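You operate a simulated robot arm through the tools that you are given. There is no shell and no other tool. Be economical: measure what you need, move in short steps, check, and stop when the job is done.

You run a simulated two-armed robot. Do the job below in one go: nothing can be reset, and whatever is moved stays where it is left.

## Task
Open the cupboard drawer, put the lot block that says "Lot 95" from the top of the door bench in the inside of the cupboard drawer, then shut the drawer. Then switch the brake lever on. Then open the block drawer, put the squat can in the inside of the block drawer and shut the drawer again. The order counts. Set down upright: squat can. The brake lever goes to its stop.

Only the result counts: the job must be done as asked and must still hold three seconds after the hand-in. Knocking over, shifting, dropping, spilling or breaking anything else fails it.

## Robot
Two 7-joint arms with vacuum grippers on one trunk, on a base that drives. Base frame: it is fixed to the floor where the robot stands at the start and does not move with it; the origin is under the middle of the robot, x ahead of it, y to its left, z up. Readings come in m, rad, newtons and seconds.
The left shoulder is at the start at [0.07, 0.174, 0.929], the right one opposite. With the tool pointing down near the work surface each hand reaches from about 0.32 to 0.8 m from the robot's upright axis, wherever it stands, measured 20 degrees to its own side. Places, roughly: block drawer [-3.2, 7.4, 0.7]; brake lever [-2.9, 1.7, 0.2]; cupboard drawer [0.8, -0.1, 0.6]; inside of the block drawer [-3.2, 7.4, 0.7]; inside of the cupboard drawer [0.9, -0.1, 0.6]; lot block [-2.5, -3, 1]; squat can [-3, 2.5, 0.75]. Payload 3.5 kg a hand.
Tool frame (each hand has its own): the origin (TCP) lies in the middle of the cups' lips, and z points out of the cups. The gripper has 2 cups of 0.032 m across, covering 0.032 by 0.08 m (tool x, y); the bellows give 0.01 m. With the vacuum on, a cup seals on a smooth face that it is pressed against (1 to 4 N); it does not hold porous or soft things. The pull reaches 76 N.
Orientation is told as [roll, pitch, yaw] about the base's x, y, z axes, in that order, counted from this pose: with the cups facing straight down, the tool's x points along the base's -x, its y along +y and its z along -z.

## Interface
- The arms move only by the tool move_arm. It takes "left_plan", "right_plan" or both (then of equal length, played together; a hand with none holds still); each is a list of rows, each a list of 6 numbers: the shift along the tool's x, y, z in m, then the turn, a rotation vector about the tool's x, y, z in rad. In form: [[x, y, z, rx, ry, rz], ...]. A call has 1 to 8 rows; each row is the pose to reach, as a shift and turn from the pose commanded when the call began, along the tool's axes at that moment. "left_valve" and "right_valve" are, for a hand that has rows, the vacuum: 1 switches it on, -1 off, set as the call begins (left out, the last holds). A row lasts 0.2 s, in which the tool goes at most 0.05 m and 0.15 rad; a call with a longer step from one row to the next is refused whole, and so is a gripper value outside its range. A pose out of reach is approached as far as the arm can. The call stops where the force on the tool passes 40 N (or 10 N more than at its start, if that is more) or the arm is blocked; 0.2 s more then pass. The pull builds up within a second once a cup has sealed. Time passes only in rows, and 0.2 s behind the last, so rows that repeat a pose give it time. The reply holds the time, the measured pose of the TCP, the force on the tool along the base axes and the pull of the vacuum, in the units named above and with some noise, with the torque about the TCP (base axes, N m) and any sound that the robot's microphone picked up, and new pictures: "views" is both (left out), scene, wrist or none (wrist: the cameras of the hands that moved).
- Cameras (640 x 400 px; columns grow to the right, rows downward): "scene" is now at [0.1294, -0.0101, 1.2388]; the picture's right is [-0.07, -1.00, -0.00], its down [-0.74, 0.05, -0.67] and it looks along [0.67, -0.04, -0.74] (base axes); focal length 282 px, centre (320, 200). "left" rides on the left gripper at [0.074, -0.019, -0.11] in its tool frame; the picture's right is [0.25, 0.97, 0.00], its down [-0.77, 0.20, -0.60] and it looks along [-0.58, 0.15, 0.80] (tool axes); focal length 218 px, centre (320, 200). "right" rides on the right gripper at [0.074, 0.019, -0.11] in its tool frame; the picture's right is [-0.25, 0.97, 0.00], its down [-0.77, -0.20, -0.60] and it looks along [-0.58, -0.15, 0.80] (tool axes); focal length 218 px, centre (320, 200). There is no depth. A picture from a camera that has moved, and an enlarged one, comes with that camera's place and axes in the base frame and with its lens. The place of the scene camera against the robot may be out by one fixed shift of up to 0.012 m in any direction.
- move_column(by): slides the trunk up (or, below 0, down) by that many m; the arms and the scene camera ride with it, the base frame stays. It gives what a move gives, with no picture.
- base_move(legs): drives the robot by 1 to 6 legs, each [ahead, turn to the left] in m and rad, along the robot's own axes; the way and the turn of a leg run together, so that a leg with both is an arc; at most 1.5 m and 3.142 rad a leg. The arms and the cameras ride along, it lands a little off, and it stops where it bumps. It gives what a move gives, and a new picture of the scene camera.
- aim_head(pan, tilt): turns the head with the scene camera to pan (to the left, within 1.501 rad either way) and tilt (down, from -0.506 to 1.204), counted from straight ahead of the robot. It gives what a move gives, and a new picture of the scene camera.
- close_up(camera, box): a new picture of the part [left, top, right, bottom] of that camera's present view, enlarged. It takes no simulated time.
- close_job(): hands the job in; it is judged then, once.

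Work in short steps. Places have to be worked out from the pictures, the camera data and where the tool is seen: move nearer, look again, correct. Check each grasp and each placing, and mend what went wrong. You have 165 turns and 260 pictures in all, those below and enlarged ones among them. Switch the vacuum off and draw the arms clear of the work before you hand the job in, unless the task says otherwise.

The tools are called after "Call:" as a command line: name --argument value ..., lists and objects as JSON in quotes. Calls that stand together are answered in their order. move_arm: Moves the arms, as the interface text tells. Its arguments: {"type":"object","properties":{"left_plan":{"type":"array","items":{"type":"array","items":{"type":"number"}}},"left_valve":{"type":"number"},"right_plan":{"type":"array","items":{"type":"array","items":{"type":"number"}}},"right_valve":{"type":"number"},"views":{"type":"string","enum":["both","scene","wrist","none"]}},"required":[]} The other tools are called the same way: move_column (by) slides the trunk up or down; base_move (legs) drives the base; aim_head (pan, tilt) turns the head that bears the scene camera; close_up (camera, box) takes an enlarged picture of a part of a camera's view; close_job () hands the job in.

At the start:

```text
time_s: 0.0
left_tool_pos: [0.5812, 0.1619, 0.8229]
left_tcp_rot: [-0.001, 0.0, 0.0]
left_force: [-0.4, -0.3, 0.2]
left_moment: [0.01, 0.01, -0.02]
left_pull: 0.0
right_tool_pos: [0.5509, -0.3164, 0.829]
right_tcp_rot: [0.0, 0.0, 0.001]
right_force: [0.9, 0.1, 0.0]
right_moment: [-0.02, 0.01, 0.0]
right_pull: 0.1
trunk travel left (down, up): [-0.425, 0.415]
robot x, y, heading: [0.0029, -0.0001, -0.003]
head pan, tilt: [-0.068, 0.84]
```

scene: 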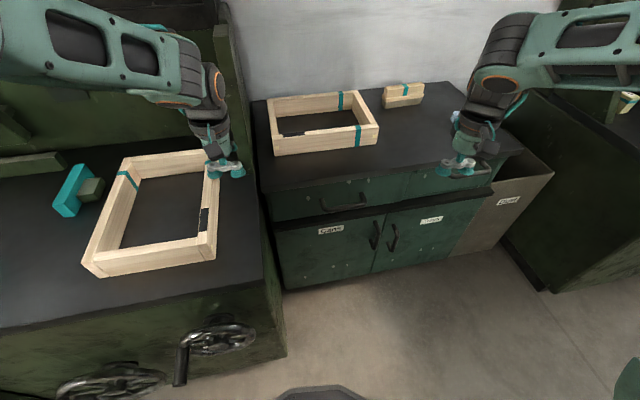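
right: 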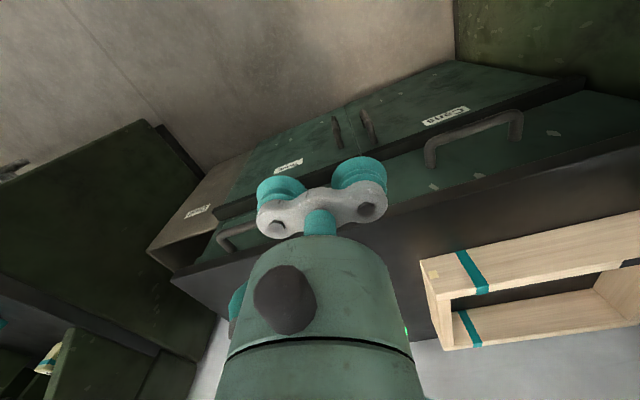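
left: 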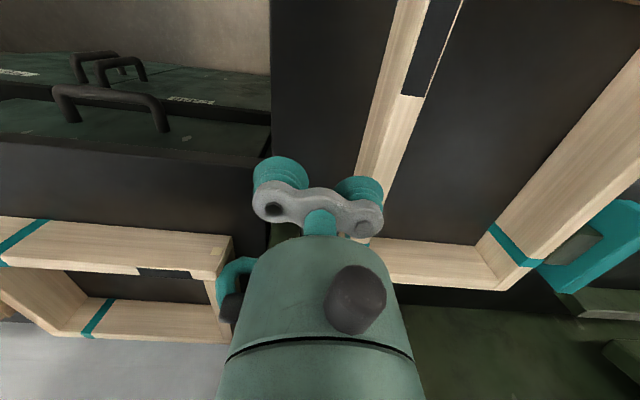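

The picture shows the cupboard ahead with a drawer handle and two labelled doors. I enlarge it to understand the drawer.

Call:
close_up --camera "scene" --box '[240, 60, 560, 300]'

```text
1.67 times, centred on (400, 180) of scene
camera zoom: at [0.1294, -0.0101, 1.2388], right [-0.07, -1.0, 0.0], down [-0.74, 0.05, -0.67], along [0.67, -0.04, -0.74], focal length 470 px, centre (187, 233)
```

zoom: 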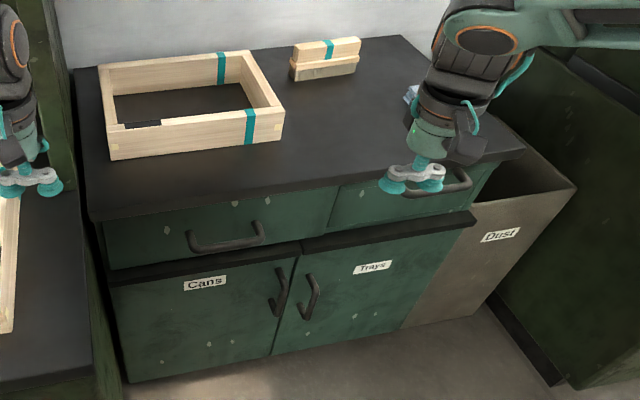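

The cupboard drawer is the left of two drawers, its handle near [0.7, -0.12, 0.55]. I turn the right tool towards horizontal, drawing back and down in front of the cupboard, to look at the front.

Call:
move_arm --right_plan '[[0.02, 0, 0.02, 0, -0.14, 0], [0.04, 0, 0.04, 0, -0.28, 0], [0.06, 0, 0.06, 0, -0.42, 0], [0.08, 0, 0.08, 0, -0.56, 0], [0.1, 0, 0.1, 0, -0.7, 0], [0.12, 0, 0.12, 0, -0.84, 0], [0.13, 0, 0.14, 0, -0.98, 0], [0.13, 0, 0.16, 0, -1.12, 0]]' --views "both"

Call:
aim_head --pan -0.15 --tilt 0.75

```text
time_s: 1.8
left_tool_pos: [0.5817, 0.1632, 0.8227]
left_tcp_rot: [-0.002, 0.001, 0.002]
left_force: [0.3, -0.2, -0.4]
left_moment: [0.0, -0.01, -0.01]
left_pull: 0.1
right_tool_pos: [0.4512, -0.3213, 0.6835]
right_tcp_rot: [0.011, -0.936, 0.001]
right_force: [-0.3, 0.0, 0.7]
right_moment: [-0.02, -0.03, 0.0]
right_pull: 0.1
right hand out of reach, approached as far as the arm can: row 6, 7, 8
trunk travel left (down, up): [-0.425, 0.415]
robot x, y, heading: [-0.0, -0.0014, 0.002]
head pan, tilt: [-0.068, 0.84]
camera scene: at [0.1298, -0.008, 1.2389], right [-0.07, -1.0, 0.0], down [-0.74, 0.05, -0.67], along [0.67, -0.05, -0.74], focal length 282 px, centre (320, 200)
camera right: at [0.3185, -0.3024, 0.6907], right [0.14, 0.97, 0.21], down [-0.03, -0.21, 0.98], along [0.99, -0.14, 0.0], focal length 218 px, centre (320, 200)
```

scene: 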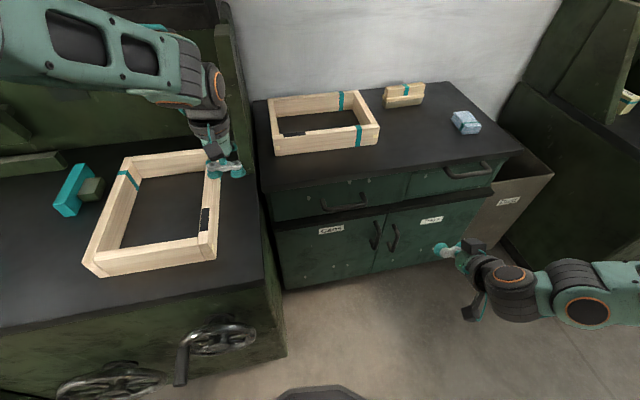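
right: 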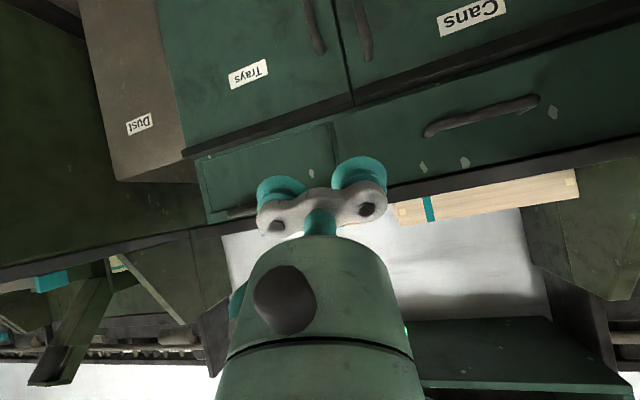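

```text
time_s: 2.5
left_tool_pos: [0.5811, 0.1617, 0.8234]
left_tcp_rot: [0.001, -0.001, 0.002]
left_force: [0.2, 0.5, -0.5]
left_moment: [0.03, -0.03, 0.01]
left_pull: 0.0
right_tool_pos: [0.4502, -0.3225, 0.6831]
right_tcp_rot: [0.015, -0.936, -0.003]
right_force: [-0.9, 0.1, -0.2]
right_moment: [0.02, -0.04, -0.02]
right_pull: 0.1
trunk travel left (down, up): [-0.425, 0.415]
robot x, y, heading: [-0.0008, 0.0015, 0.004]
head pan, tilt: [-0.15, 0.75]
camera scene: at [0.1327, -0.0176, 1.246], right [-0.15, -0.99, 0.0], down [-0.67, 0.1, -0.73], along [0.72, -0.11, -0.68], focal length 282 px, centre (320, 200)
```

scene: 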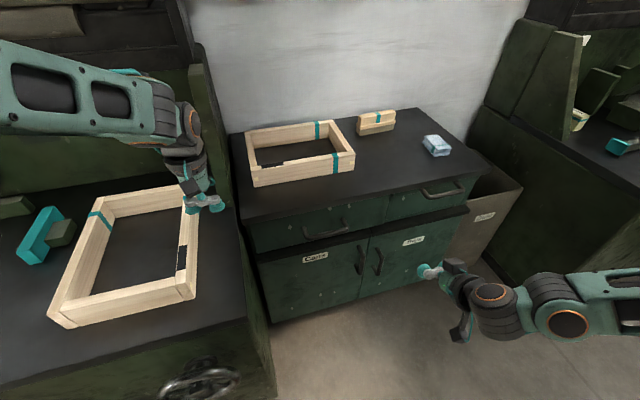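

Both wrist and scene rays put the handle near [0.65, -0.11, 0.62] and the front turned about 8° to my left. I back off 0.2 m and turn to face it squarely, so the horizontal tool is in reach.

Call:
base_move --legs '[[-0.2, 0], [0, 0.138]]'

```text
time_s: 4.7
left_tool_pos: [0.3566, 0.2414, 0.8225]
left_tcp_rot: [0.001, -0.002, 0.138]
left_force: [-0.1, -0.6, 0.0]
left_moment: [0.0, -0.02, -0.02]
left_pull: 0.0
right_tool_pos: [0.2937, -0.2582, 0.6829]
right_tcp_rot: [0.014, -0.937, 0.135]
right_force: [-0.6, 0.0, -0.1]
right_moment: [0.0, -0.01, 0.0]
right_pull: 0.0
trunk travel left (down, up): [-0.425, 0.415]
robot x, y, heading: [-0.1971, 0.0007, 0.137]
head pan, tilt: [-0.15, 0.75]
camera scene: at [-0.0642, 0.0021, 1.246], right [-0.01, -1.0, 0.0], down [-0.68, 0.01, -0.73], along [0.73, -0.01, -0.68], focal length 282 px, centre (320, 200)
```

scene: 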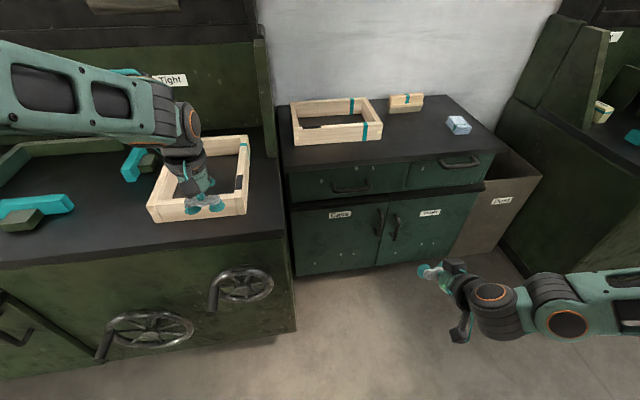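

I now level the right tool and bring it in front of the drawer, right of the handle, for a closer look.

Call:
move_arm --right_plan '[[-0.014, -0.006, 0.04, 0, -0.127, 0], [-0.028, -0.012, 0.08, 0, -0.254, 0], [-0.042, -0.018, 0.12, 0, -0.381, 0], [-0.056, -0.024, 0.16, 0, -0.508, 0], [-0.07, -0.03, 0.202, 0, -0.634, 0]]'

```text
time_s: 5.9
left_tool_pos: [0.3577, 0.2402, 0.8221]
left_tcp_rot: [0.0, 0.001, 0.135]
left_force: [0.8, -0.6, -0.4]
left_moment: [0.01, -0.01, -0.01]
left_pull: 0.2
right_tool_pos: [0.4995, -0.2563, 0.6195]
right_tcp_rot: [1.582, -1.559, -1.432]
right_force: [-0.5, 0.3, 0.3]
right_moment: [0.01, 0.01, 0.01]
right_pull: 0.1
trunk travel left (down, up): [-0.425, 0.415]
robot x, y, heading: [-0.1975, -0.0046, 0.134]
head pan, tilt: [-0.15, 0.75]
camera scene: at [-0.0633, 0.0011, 1.2459], right [-0.01, -1.0, 0.0], down [-0.68, 0.01, -0.73], along [0.73, -0.01, -0.68], focal length 282 px, centre (320, 200)
camera right: at [0.3886, -0.2515, 0.5461], right [-0.14, 0.95, 0.26], down [-0.57, -0.3, 0.77], along [0.81, -0.04, 0.58], focal length 218 px, centre (320, 200)
```

scene: 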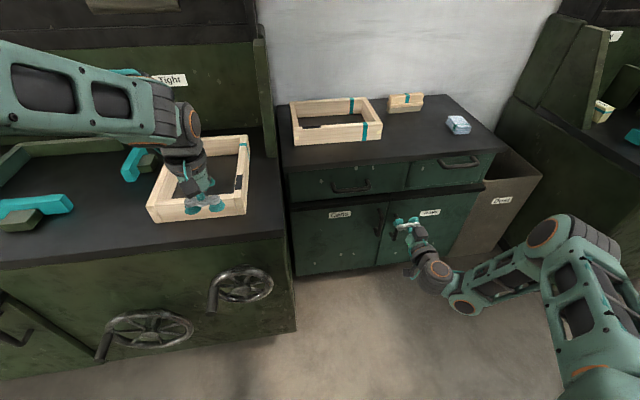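
right: 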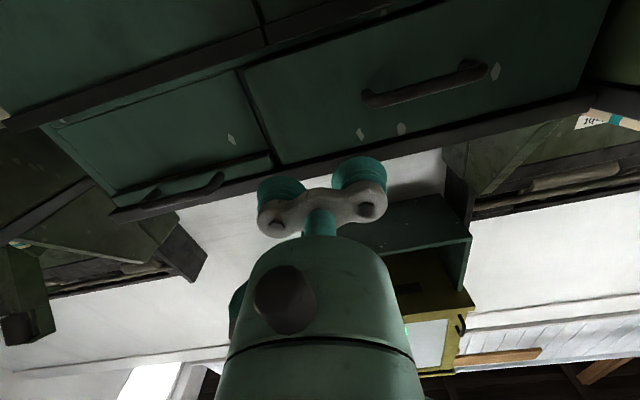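

Triangulated from the wrist view: handle [0.64, -0.11, 0.617], drawer front from z 0.555 to 0.68, right edge y ≈ -0.306. I go forward towards the front at about y = -0.24, vacuum on.

Call:
move_arm --right_plan '[[0.002, -0.005, 0.045, -0.028, 0, 0], [0.003, -0.01, 0.09, -0.028, 0, 0], [0.004, -0.01, 0.135, -0.028, 0, 0], [0.004, -0.01, 0.16, -0.028, 0, 0]]' --right_valve 1 --views "wrist"

```text
time_s: 6.9
left_tool_pos: [0.3568, 0.2396, 0.8231]
left_tcp_rot: [0.0, 0.002, 0.136]
left_force: [0.3, -0.9, -0.7]
left_moment: [0.01, -0.03, -0.03]
left_pull: 0.1
right_tool_pos: [0.66, -0.2426, 0.6156]
right_tcp_rot: [1.537, -1.561, -1.361]
right_force: [0.0, -0.4, 0.0]
right_moment: [-0.01, 0.0, -0.01]
right_pull: 0.1
trunk travel left (down, up): [-0.425, 0.415]
robot x, y, heading: [-0.1991, 0.0008, 0.14]
head pan, tilt: [-0.15, 0.75]
camera right: at [0.5475, -0.2419, 0.5432], right [-0.17, 0.95, 0.26], down [-0.56, -0.31, 0.77], along [0.81, -0.02, 0.58], focal length 218 px, centre (320, 200)
```

right: 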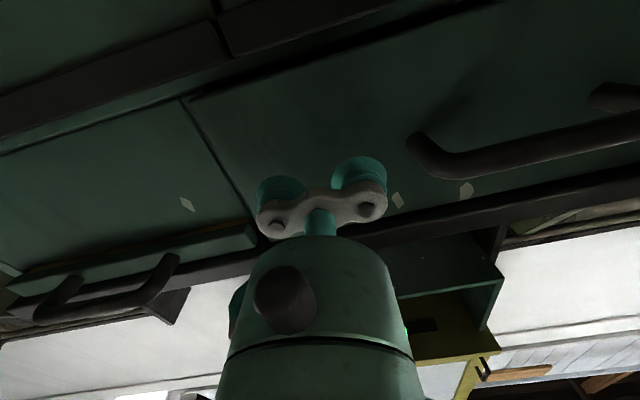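

The cups sit right of the handle and inside the drawer's edge. I creep on in short steps until the cups touch.

Call:
move_arm --right_plan '[[0, 0, 0.02, 0, 0, 0], [0, 0, 0.028, 0, 0, 0], [0, 0, 0.034, 0, 0, 0], [0, 0, 0.034, 0, 0, 0]]' --views "wrist"

```text
time_s: 7.9
left_tool_pos: [0.3574, 0.2399, 0.8229]
left_tcp_rot: [0.0, 0.001, 0.137]
left_force: [-0.6, -0.5, 0.2]
left_moment: [0.02, -0.02, -0.03]
left_pull: 0.1
right_tool_pos: [0.6909, -0.2374, 0.6153]
right_tcp_rot: [1.556, -1.562, -1.381]
right_force: [0.1, -0.2, 0.6]
right_moment: [-0.03, 0.0, 0.0]
right_pull: 0.0
trunk travel left (down, up): [-0.425, 0.415]
robot x, y, heading: [-0.1961, -0.0001, 0.132]
head pan, tilt: [-0.15, 0.75]
camera right: at [0.5808, -0.2361, 0.5426], right [-0.17, 0.95, 0.26], down [-0.56, -0.31, 0.77], along [0.81, -0.02, 0.58], focal length 218 px, centre (320, 200)
```

right: 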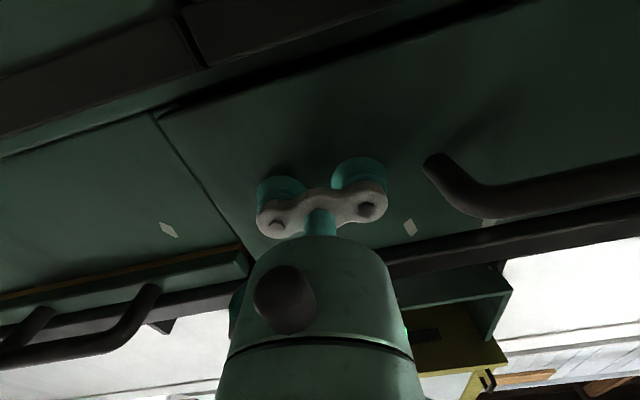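

Close, with shadows meeting the cups. A few more millimetres with 4 mm steps.

Call:
move_arm --right_plan '[[0, 0, 0.004, 0, 0, 0], [0, 0, 0.008, 0, 0, 0], [0, 0, 0.012, 0, 0, 0], [0, 0, 0.012, 0, 0, 0], [0, 0, 0.012, 0, 0, 0]]' --views "wrist"

```text
time_s: 8.9
left_tool_pos: [0.3539, 0.2392, 0.8239]
left_tcp_rot: [0.001, -0.002, 0.136]
left_force: [0.5, 0.6, 0.0]
left_moment: [0.0, -0.02, 0.01]
left_pull: 0.0
right_tool_pos: [0.701, -0.2358, 0.6164]
right_tcp_rot: [1.463, -1.56, -1.289]
right_force: [-13.1, -4.2, 6.5]
right_moment: [0.06, -0.07, 0.32]
right_pull: 75.5
trunk travel left (down, up): [-0.425, 0.415]
robot x, y, heading: [-0.1979, 0.0008, 0.126]
head pan, tilt: [-0.15, 0.75]
stopped in row 5 (right hand): the force on the tool passed its limit (the readings are from after the stop); the commanded pose is now the measured one
camera right: at [0.5893, -0.2343, 0.543], right [-0.17, 0.95, 0.26], down [-0.56, -0.31, 0.77], along [0.81, -0.02, 0.58], focal length 218 px, centre (320, 200)
```

right: 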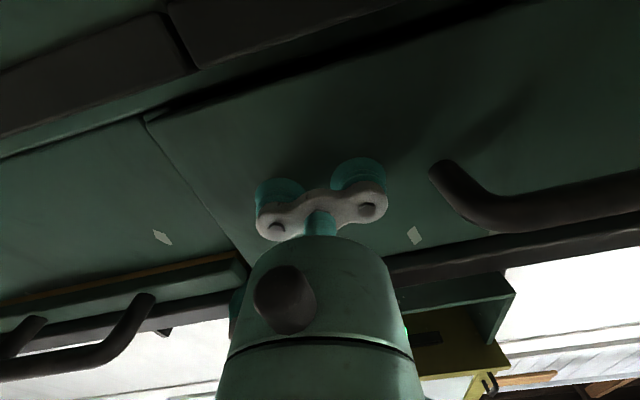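

Sealed at 75 N. I pull the drawer straight back along the tool axis.

Call:
move_arm --right_plan '[[0, 0, -0.02, 0, 0, 0], [0, 0, -0.045, 0, 0, 0], [0, 0, -0.075, 0, 0, 0], [0, 0, -0.105, 0, 0, 0], [0, 0, -0.135, 0, 0, 0], [0, 0, -0.165, 0, 0, 0], [0, 0, -0.19, 0, 0, 0], [0, 0, -0.19, 0, 0, 0]]'

```text
time_s: 10.8
left_tool_pos: [0.3545, 0.2414, 0.824]
left_tcp_rot: [-0.002, -0.001, 0.137]
left_force: [0.0, -0.7, -0.1]
left_moment: [-0.01, 0.0, 0.05]
left_pull: 0.0
right_tool_pos: [0.5132, -0.2675, 0.6158]
right_tcp_rot: [1.171, -1.561, -0.993]
right_force: [-4.8, 26.0, 6.7]
right_moment: [0.46, 0.12, -0.42]
right_pull: 75.3
trunk travel left (down, up): [-0.425, 0.415]
robot x, y, heading: [-0.1981, 0.0003, 0.135]
head pan, tilt: [-0.15, 0.75]
camera scene: at [-0.0669, 0.0039, 1.2462], right [-0.02, -1.0, 0.0], down [-0.68, 0.01, -0.73], along [0.73, -0.01, -0.68], focal length 282 px, centre (320, 200)
camera right: at [0.4032, -0.2656, 0.5431], right [-0.17, 0.95, 0.26], down [-0.56, -0.31, 0.77], along [0.81, -0.02, 0.58], focal length 218 px, centre (320, 200)
```

scene: 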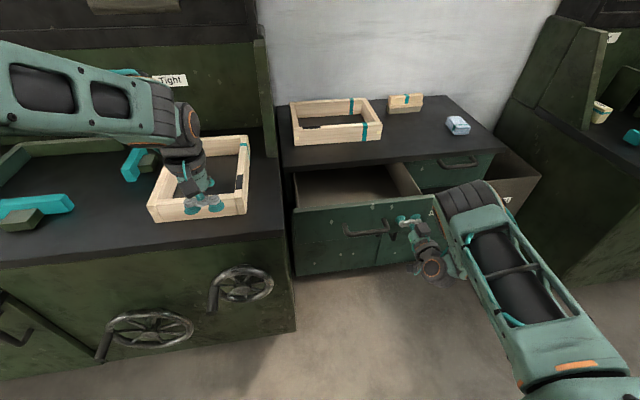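
right: 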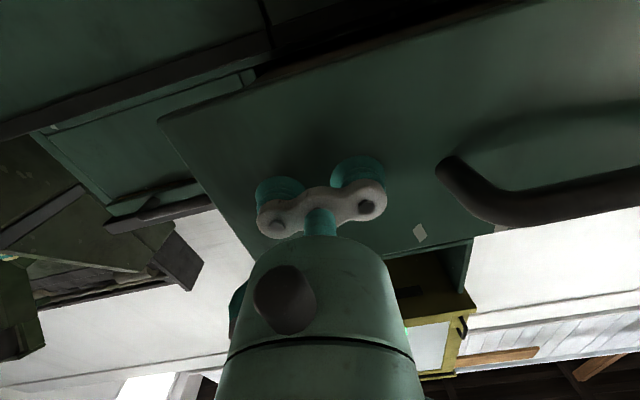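

The drawer is open by 0.19 m, with a sideways strain of 26 N. I ease that and pull 0.06 m further.

Call:
move_arm --right_plan '[[0, 0.004, 0, 0, 0, 0], [0, 0.007, -0.02, 0, 0, 0], [0, 0.009, -0.04, 0, 0, 0], [0, 0.011, -0.06, 0, 0, 0], [0, 0.011, -0.06, 0, 0, 0]]' --views "scene"

```text
time_s: 11.9
left_tool_pos: [0.3556, 0.239, 0.8241]
left_tcp_rot: [0.001, -0.001, 0.138]
left_force: [0.0, -0.7, 0.5]
left_moment: [-0.02, 0.01, 0.02]
left_pull: 0.0
right_tool_pos: [0.4539, -0.2712, 0.6153]
right_tcp_rot: [1.245, -1.561, -1.069]
right_force: [7.2, -28.4, 0.3]
right_moment: [0.15, -0.64, -0.21]
right_pull: 75.4
trunk travel left (down, up): [-0.425, 0.415]
robot x, y, heading: [-0.1991, -0.0008, 0.133]
head pan, tilt: [-0.15, 0.75]
camera scene: at [-0.0659, -0.0018, 1.2461], right [-0.02, -1.0, 0.0], down [-0.68, 0.01, -0.73], along [0.73, -0.01, -0.68], focal length 282 px, centre (320, 200)
```

scene: 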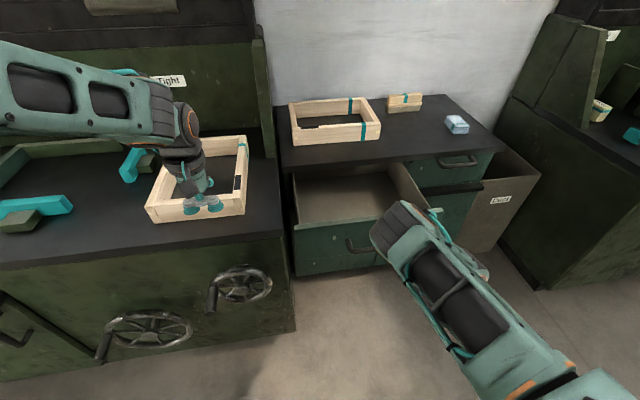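

Open by 0.25 m. I ease the side force back, switch the vacuum off and draw the hand back.

Call:
move_arm --right_plan '[[0, -0.005, 0, 0, 0, 0], [0, -0.005, 0, 0, 0, 0]]' --right_valve -1 --views "none"

Call:
move_arm --right_plan '[[0, 0, -0.02, 0, 0, 0], [-0.02, 0, -0.05, 0, 0, 0], [-0.05, -0.02, -0.08, 0, 0.1, 0], [-0.09, -0.04, -0.1, 0, 0.2, 0], [-0.13, -0.06, -0.1, 0, 0.3, 0], [-0.17, -0.08, -0.1, 0, 0.4, 0], [-0.21, -0.1, -0.1, 0, 0.5, 0]]' --views "scene"

```text
time_s: 12.6
left_tool_pos: [0.3571, 0.2377, 0.8242]
left_tcp_rot: [0.0, 0.002, 0.133]
left_force: [0.8, -0.7, -0.5]
left_moment: [-0.01, 0.02, 0.0]
left_pull: 0.1
right_tool_pos: [0.4539, -0.2737, 0.6134]
right_tcp_rot: [1.098, -1.559, -0.92]
right_force: [-0.3, 0.4, -1.3]
right_moment: [0.01, -0.01, 0.01]
right_pull: 0.1
trunk travel left (down, up): [-0.425, 0.415]
robot x, y, heading: [-0.1973, -0.0004, 0.135]
head pan, tilt: [-0.15, 0.75]
```

```text
time_s: 14.2
left_tool_pos: [0.3564, 0.2386, 0.8242]
left_tcp_rot: [0.002, 0.0, 0.137]
left_force: [0.3, 0.1, -0.2]
left_moment: [0.06, 0.04, 0.0]
left_pull: 0.1
right_tool_pos: [0.372, -0.4014, 0.8193]
right_tcp_rot: [0.017, -1.08, 0.14]
right_force: [0.1, 0.0, 0.0]
right_moment: [0.03, 0.02, 0.0]
right_pull: 0.1
right hand out of reach, approached as far as the arm can: row 7
trunk travel left (down, up): [-0.425, 0.415]
robot x, y, heading: [-0.2033, 0.0002, 0.135]
head pan, tilt: [-0.15, 0.75]
camera scene: at [-0.0645, -0.0008, 1.2459], right [-0.02, -1.0, 0.0], down [-0.68, 0.01, -0.73], along [0.73, -0.01, -0.68], focal length 282 px, centre (320, 200)
```

scene: 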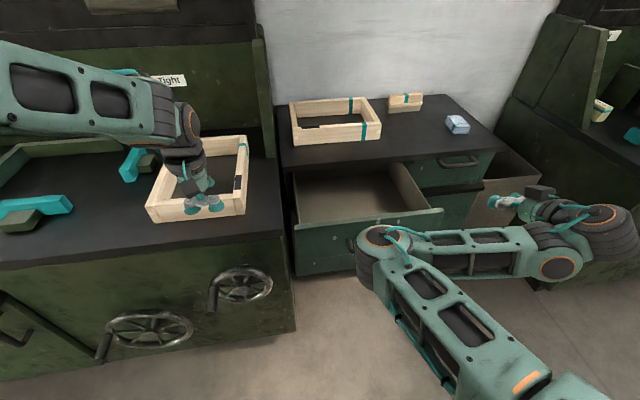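

The drawer stays open. Before driving off I look to the right and left for obstacles.

Call:
aim_head --pan -1.5 --tilt 0.4

Call:
aim_head --pan 1.5 --tilt 0.4

```text
time_s: 15.7
left_tool_pos: [0.3555, 0.2386, 0.8226]
left_tcp_rot: [-0.001, 0.0, 0.136]
left_force: [0.0, 1.0, 0.6]
left_moment: [0.02, -0.01, -0.03]
left_pull: 0.1
right_tool_pos: [0.3712, -0.4002, 0.8206]
right_tcp_rot: [0.016, -1.081, 0.142]
right_force: [0.0, 0.3, 0.0]
right_moment: [0.0, 0.03, 0.0]
right_pull: 0.0
trunk travel left (down, up): [-0.425, 0.415]
robot x, y, heading: [-0.2016, 0.0031, 0.136]
head pan, tilt: [-1.499, 0.4]
camera scene: at [-0.1289, -0.0885, 1.2771], right [-0.98, -0.21, 0.0], down [-0.08, 0.38, -0.92], along [0.19, -0.9, -0.39], focal length 282 px, centre (320, 200)
```

scene: 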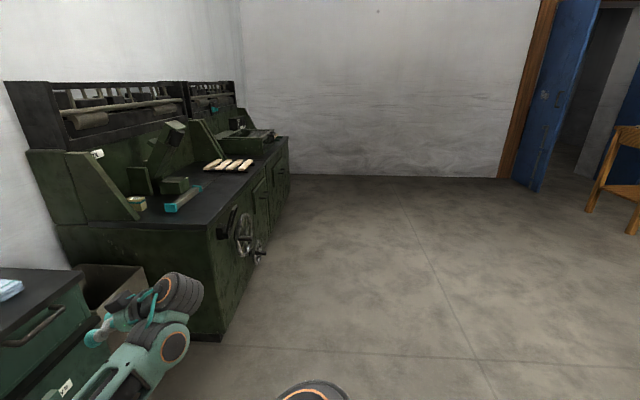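

```text
time_s: 18.2
left_tool_pos: [0.3553, 0.2396, 0.823]
left_tcp_rot: [0.0, 0.0, 0.136]
left_force: [0.0, 0.6, -0.6]
left_moment: [0.0, 0.02, 0.06]
left_pull: 0.0
right_tool_pos: [0.3726, -0.3994, 0.8198]
right_tcp_rot: [0.015, -1.081, 0.144]
right_force: [-0.4, 0.0, 0.4]
right_moment: [-0.01, 0.01, -0.04]
right_pull: 0.1
trunk travel left (down, up): [-0.425, 0.415]
robot x, y, heading: [-0.1981, 0.0005, 0.134]
head pan, tilt: [1.499, 0.4]
camera scene: at [-0.1538, 0.0946, 1.2771], right [1.0, 0.06, 0.0], down [0.02, -0.39, -0.92], along [-0.06, 0.92, -0.39], focal length 282 px, centre (320, 200)
```

scene: 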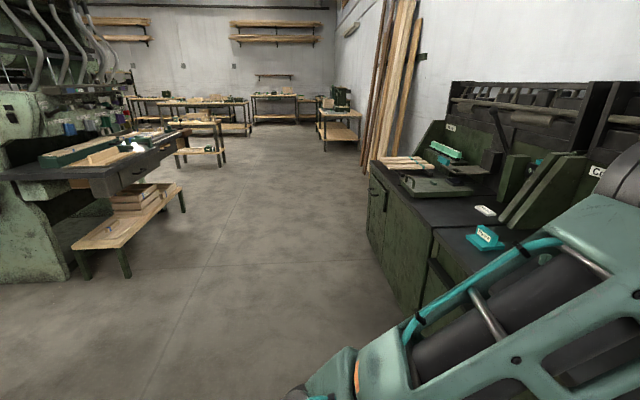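

To the right the floor is free as far as the door side. I back off 0.55 m, turn right about 2.2 rad and look ahead.

Call:
base_move --legs '[[-0.55, 0], [0, -2.15]]'

Call:
aim_head --pan 0 --tilt 0.3

```text
time_s: 20.1
left_tool_pos: [0.1869, 0.2281, 0.8221]
left_tcp_rot: [-0.002, 0.002, 0.15]
left_force: [0.8, 0.3, -0.7]
left_moment: [0.02, 0.06, -0.01]
left_pull: 0.1
right_tool_pos: [0.2124, -0.4096, 0.8202]
right_tcp_rot: [0.021, -1.086, 0.153]
right_force: [0.5, 0.7, -0.4]
right_moment: [0.01, 0.0, 0.0]
right_pull: 0.1
trunk travel left (down, up): [-0.425, 0.415]
robot x, y, heading: [-0.3644, -0.0147, 0.153]
head pan, tilt: [1.499, 0.4]
stopped in leg 1: the robot was blocked; the commanded pose is now the measured one
camera scene: at [-0.3207, 0.08, 1.2769], right [1.0, 0.08, 0.0], down [0.03, -0.39, -0.92], along [-0.08, 0.92, -0.39], focal length 282 px, centre (320, 200)
```

scene: 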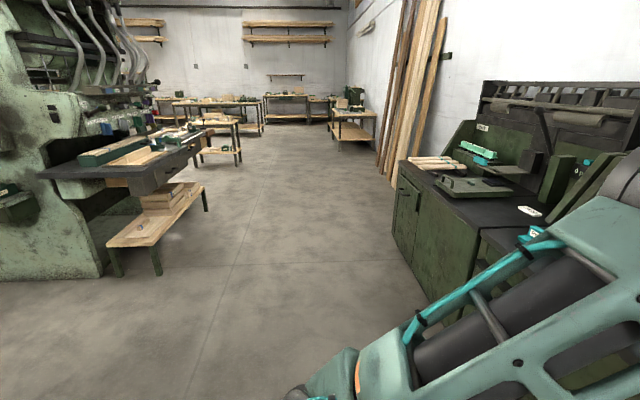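

```text
time_s: 21.7
left_tool_pos: [0.1853, 0.2282, 0.8236]
left_tcp_rot: [-0.001, 0.0, 0.149]
left_force: [-0.4, 0.4, 0.0]
left_moment: [-0.02, 0.01, 0.02]
left_pull: 0.1
right_tool_pos: [0.21, -0.409, 0.8217]
right_tcp_rot: [0.021, -1.087, 0.152]
right_force: [0.2, -0.8, 0.3]
right_moment: [0.01, -0.02, 0.0]
right_pull: 0.0
trunk travel left (down, up): [-0.425, 0.415]
robot x, y, heading: [-0.3684, -0.0165, 0.158]
head pan, tilt: [0.0, 0.3]
camera scene: at [-0.2239, 0.0014, 1.2864], right [0.15, -0.99, 0.0], down [-0.29, -0.05, -0.96], along [0.94, 0.15, -0.3], focal length 282 px, centre (320, 200)
```

scene: 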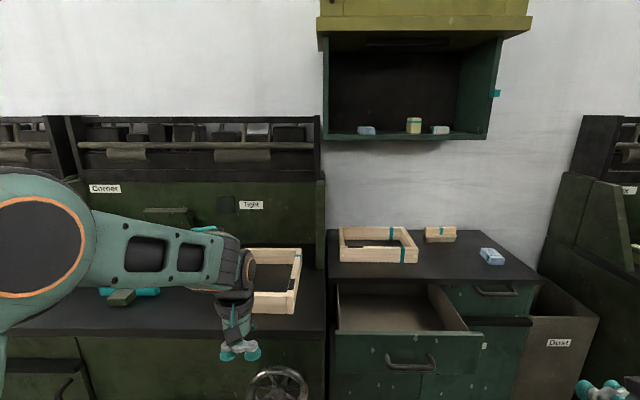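

Something behind the robot blocked it. I move slightly forward again, turn right by 1.4 rad and look.

Call:
base_move --legs '[[0.1, 0], [0, -1.45]]'

Call:
aim_head --pan -1.2 --tilt 0.5

```text
time_s: 26.4
left_tool_pos: [0.0378, -0.5209, 0.8237]
left_tcp_rot: [0.0, 0.0, -1.307]
left_force: [-0.3, -0.4, -0.1]
left_moment: [-0.01, -0.02, -0.02]
left_pull: 0.1
right_tool_pos: [-0.5924, -0.6174, 0.821]
right_tcp_rot: [0.02, -1.088, -1.306]
right_force: [0.2, -0.4, 0.1]
right_moment: [0.03, 0.01, 0.01]
right_pull: 0.0
trunk travel left (down, up): [-0.425, 0.415]
robot x, y, heading: [-0.2674, -0.0003, -1.302]
head pan, tilt: [0.0, 0.3]
camera scene: at [-0.2288, -0.1437, 1.2864], right [-0.96, -0.26, 0.0], down [-0.08, 0.29, -0.96], along [0.25, -0.92, -0.3], focal length 282 px, centre (320, 200)
```

scene: 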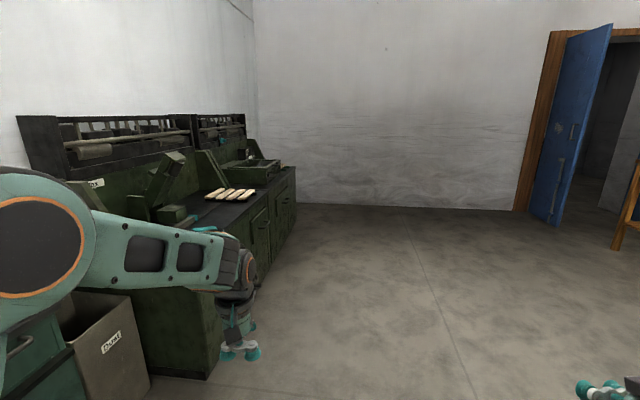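

```text
time_s: 27.8
left_tool_pos: [0.0384, -0.5211, 0.8237]
left_tcp_rot: [0.001, -0.001, -1.308]
left_force: [-0.5, -0.4, 0.1]
left_moment: [-0.02, -0.02, 0.02]
left_pull: 0.0
right_tool_pos: [-0.5925, -0.6177, 0.8221]
right_tcp_rot: [0.021, -1.088, -1.305]
right_force: [0.6, 0.5, -0.2]
right_moment: [-0.03, 0.01, -0.02]
right_pull: 0.0
trunk travel left (down, up): [-0.425, 0.415]
robot x, y, heading: [-0.2698, -0.0012, -1.305]
head pan, tilt: [-1.201, 0.499]
camera scene: at [-0.3262, -0.1079, 1.268], right [-0.6, 0.8, 0.0], down [0.38, 0.29, -0.88], along [-0.71, -0.52, -0.48], focal length 282 px, centre (320, 200)
```

scene: 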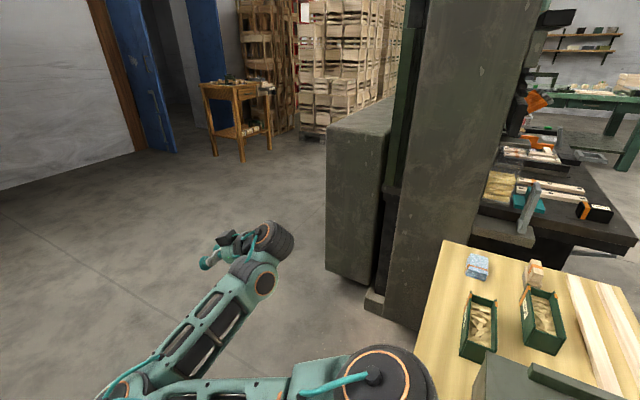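

A wooden table stood behind me; the door bench is the orange table by the blue doors near [-2.3, -2.6]. I drive around the machine column towards it.

Call:
base_move --legs '[[0.6, 0], [0, -0.6], [0.8, 0]]'

Call:
aim_head --pan -0.35 --tilt 0.3

```text
time_s: 36.7
left_tool_pos: [-0.4067, -1.9418, 0.8231]
left_tcp_rot: [0.0, -0.002, -1.907]
left_force: [-0.2, -0.4, -0.4]
left_moment: [-0.01, 0.0, -0.01]
left_pull: 0.1
right_tool_pos: [-0.983, -1.6652, 0.8213]
right_tcp_rot: [0.023, -1.087, -1.903]
right_force: [-0.2, -0.3, 0.5]
right_moment: [-0.02, 0.0, 0.0]
right_pull: 0.1
trunk travel left (down, up): [-0.425, 0.415]
robot x, y, heading: [-0.3684, -1.337, -1.9]
head pan, tilt: [-1.201, 0.499]
camera scene: at [-0.4729, -1.3949, 1.2679], right [-0.04, 1.0, 0.0], down [0.48, 0.02, -0.88], along [-0.88, -0.03, -0.48], focal length 282 px, centre (320, 200)
```

scene: 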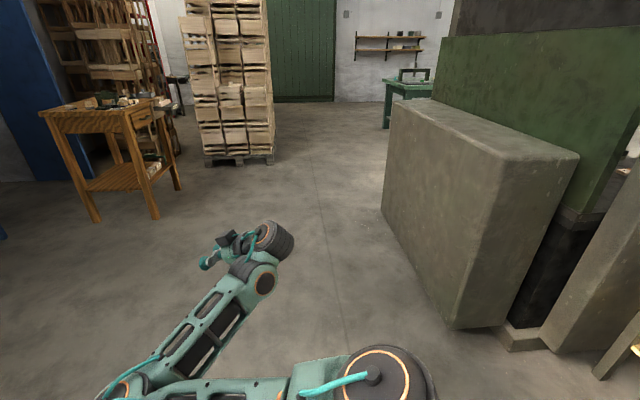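

```text
time_s: 37.9
left_tool_pos: [-0.4074, -1.9411, 0.8243]
left_tcp_rot: [0.001, 0.0, -1.905]
left_force: [0.7, -0.4, 0.4]
left_moment: [0.0, -0.01, 0.01]
left_pull: 0.1
right_tool_pos: [-0.9826, -1.6648, 0.8223]
right_tcp_rot: [0.02, -1.088, -1.902]
right_force: [0.5, 0.2, 0.1]
right_moment: [0.0, -0.03, -0.01]
right_pull: 0.0
trunk travel left (down, up): [-0.425, 0.415]
robot x, y, heading: [-0.3659, -1.3423, -1.899]
head pan, tilt: [-0.351, 0.3]
camera scene: at [-0.4406, -1.4633, 1.2864], right [-0.78, 0.63, 0.0], down [0.19, 0.23, -0.96], along [-0.6, -0.74, -0.3], focal length 282 px, centre (320, 200)
```

scene: 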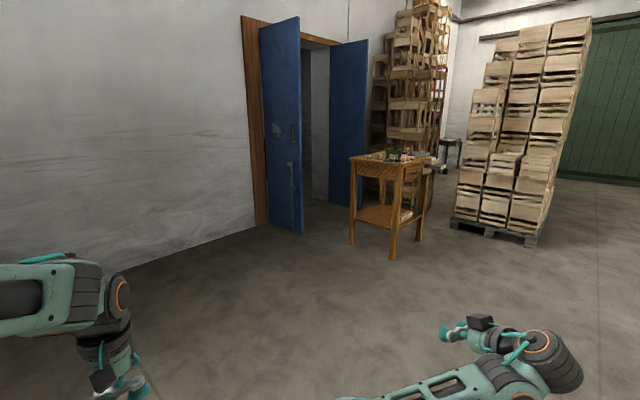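

The table's top seems about 0.85–0.95 high, so I raise the trunk 0.3 m first, then drive towards it and stop short.

Call:
move_column --by 0.3

Call:
base_move --legs '[[0, -0.58], [1.5, 0]]'

Call:
aim_head --pan 0 --tilt 0.6

```text
time_s: 40.9
left_tool_pos: [-0.4061, -1.9406, 1.1246]
left_tcp_rot: [0.0, 0.001, -1.906]
left_force: [-0.3, -0.5, 0.6]
left_moment: [0.0, 0.02, 0.01]
left_pull: 0.0
right_tool_pos: [-0.9826, -1.6654, 1.1219]
right_tcp_rot: [0.019, -1.086, -1.902]
right_force: [-1.2, 0.2, -0.1]
right_moment: [0.01, 0.02, 0.01]
right_pull: 0.0
trunk travel left (down, up): [-0.725, 0.115]
robot x, y, heading: [-0.3659, -1.3389, -1.899]
head pan, tilt: [-0.351, 0.3]
```

```text
time_s: 50.0
left_tool_pos: [-1.9163, -2.7588, 1.1233]
left_tcp_rot: [0.001, -0.001, -2.476]
left_force: [0.5, -0.3, 0.9]
left_moment: [0.0, -0.01, 0.02]
left_pull: 0.0
right_tool_pos: [-2.2529, -2.2163, 1.122]
right_tcp_rot: [0.021, -1.089, -2.475]
right_force: [-0.2, 0.0, -0.1]
right_moment: [0.02, 0.05, 0.04]
right_pull: 0.1
trunk travel left (down, up): [-0.725, 0.115]
robot x, y, heading: [-1.5528, -2.2745, -2.473]
head pan, tilt: [-0.351, 0.3]
camera scene: at [-1.6837, -2.3398, 1.5864], right [-0.31, 0.95, 0.0], down [0.28, 0.09, -0.96], along [-0.91, -0.3, -0.3], focal length 282 px, centre (320, 200)
```

scene: 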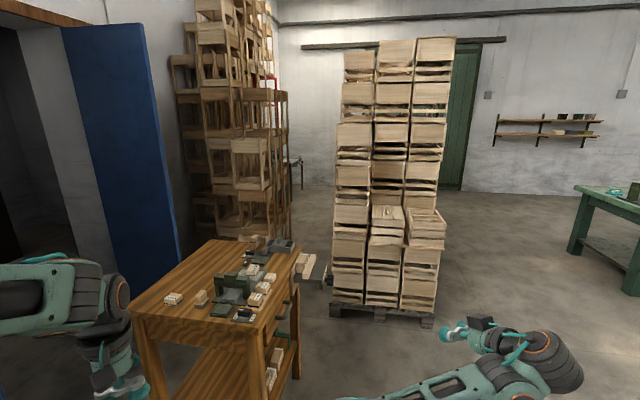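

```text
time_s: 50.8
left_tool_pos: [-1.916, -2.759, 1.1238]
left_tcp_rot: [-0.001, -0.001, -2.476]
left_force: [-0.5, 0.0, 0.0]
left_moment: [0.02, 0.01, 0.02]
left_pull: 0.0
right_tool_pos: [-2.2518, -2.2157, 1.121]
right_tcp_rot: [0.022, -1.089, -2.474]
right_force: [-0.1, -0.7, -0.4]
right_moment: [-0.01, 0.03, 0.01]
right_pull: 0.1
trunk travel left (down, up): [-0.725, 0.115]
robot x, y, heading: [-1.5588, -2.2762, -2.476]
head pan, tilt: [0.0, 0.6]
camera scene: at [-1.6645, -2.3654, 1.559], right [-0.62, 0.78, 0.0], down [0.44, 0.35, -0.83], along [-0.65, -0.51, -0.56], focal length 282 px, centre (320, 200)
```

scene: 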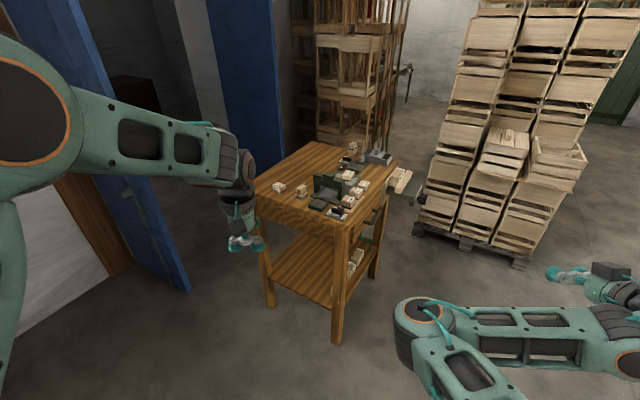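

Many small blocks on top, and a few on the shelf. I enlarge the table top.

Call:
close_up --camera "scene" --box '[250, 135, 400, 229]'

```text
4.26 times, centred on (325, 182) of scene
camera zoom: at [-1.6645, -2.3654, 1.559], right [-0.62, 0.78, 0.0], down [0.44, 0.35, -0.83], along [-0.65, -0.51, -0.56], focal length 1199 px, centre (299, 277)
```

zoom: 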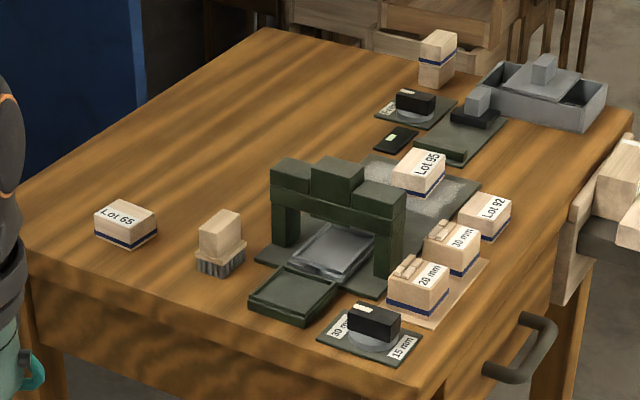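

"Lot 95" is on top behind the green gantry, about [-2.65, -2.97, 0.92]; table top ≈ 0.85. I drive to about 0.78 m from it with a little room before the table's corner.

Call:
base_move --legs '[[0, -0.15], [0.48, 0], [0, 0.25]]'

Call:
aim_head --pan -0.2 --tilt 0.85

```text
time_s: 55.2
left_tool_pos: [-2.2836, -3.0323, 1.123]
left_tcp_rot: [-0.001, 0.0, -2.375]
left_force: [0.2, -0.1, 0.2]
left_moment: [-0.01, 0.01, 0.01]
left_pull: 0.0
right_tool_pos: [-2.6721, -2.5266, 1.1221]
right_tcp_rot: [0.023, -1.087, -2.372]
right_force: [-0.4, 0.4, -0.2]
right_moment: [-0.02, 0.02, -0.01]
right_pull: 0.0
trunk travel left (down, up): [-0.725, 0.115]
robot x, y, heading: [-1.9764, -2.5118, -2.37]
head pan, tilt: [0.0, 0.6]
camera scene: at [-2.0735, -2.6149, 1.5589], right [-0.7, 0.72, 0.0], down [0.41, 0.39, -0.82], along [-0.59, -0.58, -0.57], focal length 282 px, centre (320, 200)
```

scene: 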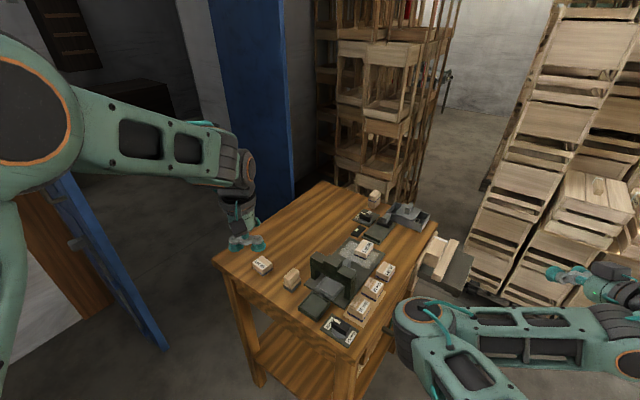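

```text
time_s: 55.9
left_tool_pos: [-2.283, -3.0327, 1.1243]
left_tcp_rot: [0.001, -0.001, -2.374]
left_force: [0.2, 0.2, 0.1]
left_moment: [-0.02, -0.04, -0.01]
left_pull: 0.1
right_tool_pos: [-2.6704, -2.5273, 1.1222]
right_tcp_rot: [0.021, -1.087, -2.371]
right_force: [-0.2, -0.4, -0.2]
right_moment: [0.03, -0.03, -0.02]
right_pull: 0.1
trunk travel left (down, up): [-0.725, 0.115]
robot x, y, heading: [-1.975, -2.5125, -2.367]
head pan, tilt: [-0.201, 0.85]
camera scene: at [-2.0752, -2.5961, 1.5381], right [-0.54, 0.84, 0.0], down [0.63, 0.41, -0.66], along [-0.56, -0.36, -0.75], focal length 282 px, centre (320, 200)
```

scene: 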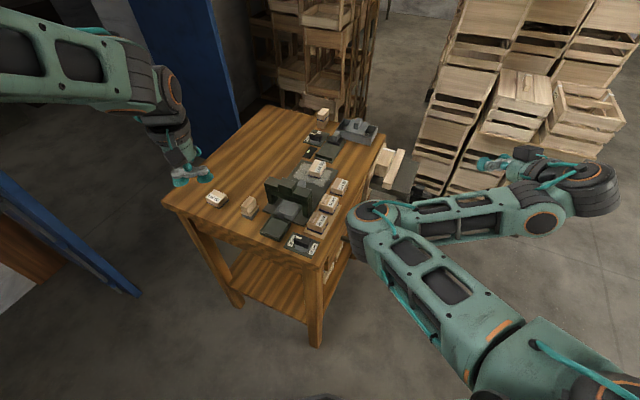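

Two views agree: the block top is at about [-2.65, -2.97, 0.92]. I edge 0.05 m closer and turn left a bit so the block lies 20° to the right, then bring the right hand above it pointing down.

Call:
base_move --legs '[[0.05, 0], [0, 0.16]]'

Call:
move_arm --right_plan '[[-0.009, 0.026, 0.023, 0, 0.136, 0], [-0.018, 0.052, 0.046, 0, 0.272, 0], [-0.027, 0.079, 0.069, 0, 0.408, 0], [-0.037, 0.105, 0.092, 0, 0.544, 0], [-0.047, 0.131, 0.116, 0, 0.68, 0], [-0.056, 0.157, 0.139, 0, 0.816, 0], [-0.066, 0.184, 0.162, 0, 0.952, 0], [-0.075, 0.21, 0.185, 0, 1.087, 0]]'

```text
time_s: 57.5
left_tool_pos: [-2.232, -3.11, 1.1241]
left_tcp_rot: [0.001, -0.002, -2.215]
left_force: [0.5, 0.3, 0.1]
left_moment: [-0.02, -0.01, 0.03]
left_pull: 0.0
right_tool_pos: [-2.696, -2.6733, 1.1215]
right_tcp_rot: [0.021, -1.089, -2.211]
right_force: [-0.2, 0.6, -0.3]
right_moment: [0.02, 0.0, -0.01]
right_pull: 0.0
trunk travel left (down, up): [-0.725, 0.115]
robot x, y, heading: [-2.0107, -2.5475, -2.205]
head pan, tilt: [-0.201, 0.85]
camera scene: at [-2.0973, -2.6459, 1.5381], right [-0.67, 0.74, 0.0], down [0.56, 0.5, -0.66], along [-0.49, -0.44, -0.75], focal length 282 px, centre (320, 200)
```

scene: 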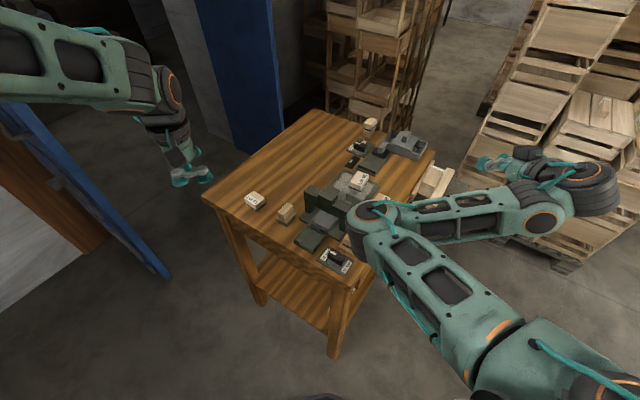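

```text
time_s: 58.0
left_tool_pos: [-2.2336, -3.1084, 1.1238]
left_tcp_rot: [0.001, -0.001, -2.215]
left_force: [-0.8, 0.3, -0.3]
left_moment: [0.01, 0.0, 0.01]
left_pull: 0.0
right_tool_pos: [-2.6916, -2.717, 1.1173]
right_tcp_rot: [-0.036, -0.904, -2.152]
right_force: [-28.3, 16.8, -12.6]
right_moment: [-1.81, 0.63, 5.03]
right_pull: 0.0
right hand out of reach, approached as far as the arm can: row 2
trunk travel left (down, up): [-0.725, 0.115]
robot x, y, heading: [-2.0104, -2.55, -2.204]
head pan, tilt: [-0.201, 0.85]
stopped in row 2 (right hand): the force on the tool passed its limit (the readings are from after the stop); the commanded pose is now the measured one
camera scene: at [-2.0994, -2.6445, 1.5381], right [-0.67, 0.74, 0.0], down [0.56, 0.5, -0.66], along [-0.49, -0.44, -0.75], focal length 282 px, centre (320, 200)
camera right: at [-2.5996, -2.618, 1.1279], right [0.71, -0.69, 0.18], down [-0.15, 0.1, 0.98], along [-0.69, -0.72, -0.03], focal length 218 px, centre (320, 200)
```

scene: 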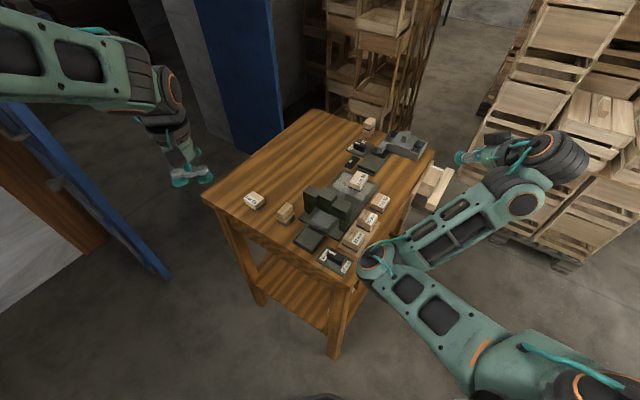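
right: 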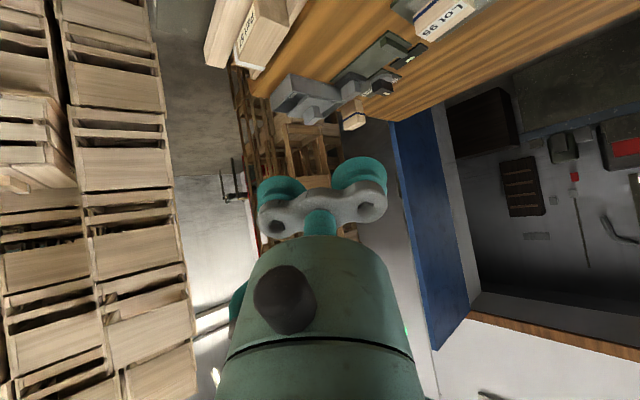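

The call stopped with a force reading; perhaps the arm's elbow was near the table corner, or a reconfiguration jerk. I hold still and read the force again.

Call:
move_arm --right_plan '[[0, 0, 0, 0, 0, 0], [0, 0, 0, 0, 0, 0]]' --views "none"

Call:
close_up --camera "scene" --box '[240, 100, 500, 300]'

```text
time_s: 58.6
left_tool_pos: [-2.2317, -3.1095, 1.1239]
left_tcp_rot: [0.0, -0.001, -2.215]
left_force: [-0.6, -0.8, -0.2]
left_moment: [0.0, 0.01, 0.01]
left_pull: 0.1
right_tool_pos: [-2.6909, -2.7175, 1.1176]
right_tcp_rot: [-0.041, -0.902, -2.148]
right_force: [-17.5, 11.8, -9.0]
right_moment: [-1.31, 0.48, 3.3]
right_pull: 0.2
trunk travel left (down, up): [-0.725, 0.115]
robot x, y, heading: [-2.0064, -2.551, -2.209]
head pan, tilt: [-0.201, 0.85]
stopped in row 2 (right hand): the force on the tool passed its limit (the readings are from after the stop); the commanded pose is now the measured one
```

```text
2.00 times, centred on (370, 200) of scene
camera zoom: at [-2.0985, -2.6455, 1.538], right [-0.67, 0.74, 0.0], down [0.56, 0.5, -0.66], along [-0.49, -0.44, -0.75], focal length 564 px, centre (220, 200)
```

zoom: 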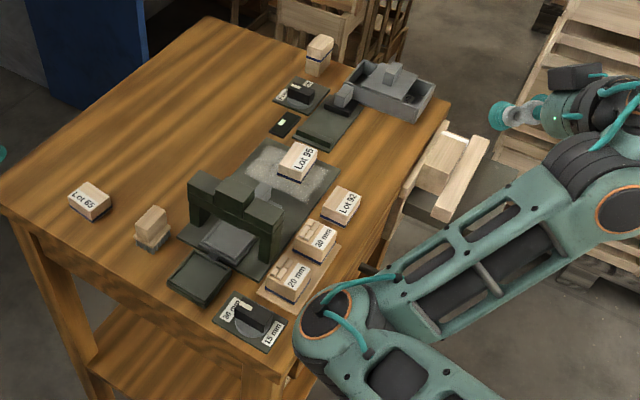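

The elbow hangs low against the table's near side. I back off to relieve it, then turn the tool down in free space.

Call:
base_move --legs '[[-0.4, 0]]'

Call:
move_arm --right_plan '[[0, 0, 0, 0, 0, 0]]' --views "none"

```text
time_s: 61.3
left_tool_pos: [-1.9975, -2.7921, 1.1247]
left_tcp_rot: [0.0, 0.001, -2.218]
left_force: [-0.3, -0.2, 0.3]
left_moment: [0.0, 0.01, 0.0]
left_pull: 0.0
right_tool_pos: [-2.4553, -2.3979, 1.1178]
right_tcp_rot: [-0.043, -0.902, -2.148]
right_force: [-11.2, 8.3, -5.3]
right_moment: [-0.82, 0.34, 2.12]
right_pull: 0.0
trunk travel left (down, up): [-0.725, 0.115]
robot x, y, heading: [-1.7734, -2.2277, -2.216]
head pan, tilt: [-0.201, 0.85]
stopped in leg 1: the force on the tool passed its limit (the readings are from after the stop); the commanded pose is now the measured one
camera scene: at [-1.8616, -2.3283, 1.538], right [-0.67, 0.75, 0.0], down [0.56, 0.5, -0.66], along [-0.49, -0.44, -0.75], focal length 282 px, centre (320, 200)
```

scene: 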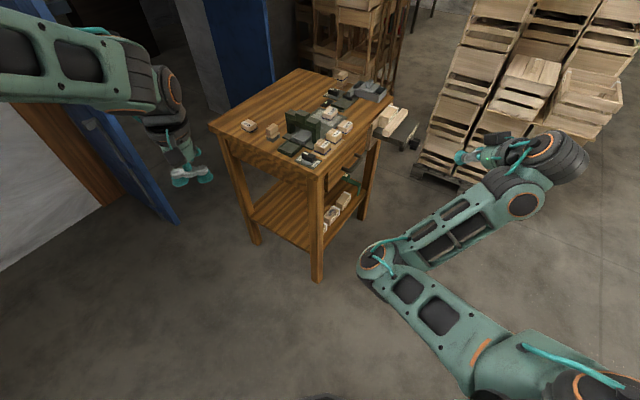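

```text
time_s: 61.7
left_tool_pos: [-1.9967, -2.7916, 1.1244]
left_tcp_rot: [0.0, -0.002, -2.218]
left_force: [0.2, 0.2, 1.3]
left_moment: [0.0, 0.0, 0.0]
left_pull: 0.1
right_tool_pos: [-2.4546, -2.398, 1.1182]
right_tcp_rot: [-0.042, -0.902, -2.151]
right_force: [-13.9, 8.8, -6.4]
right_moment: [-1.11, 0.46, 2.58]
right_pull: 0.0
trunk travel left (down, up): [-0.725, 0.115]
robot x, y, heading: [-1.7752, -2.23, -2.215]
head pan, tilt: [-0.201, 0.85]
```

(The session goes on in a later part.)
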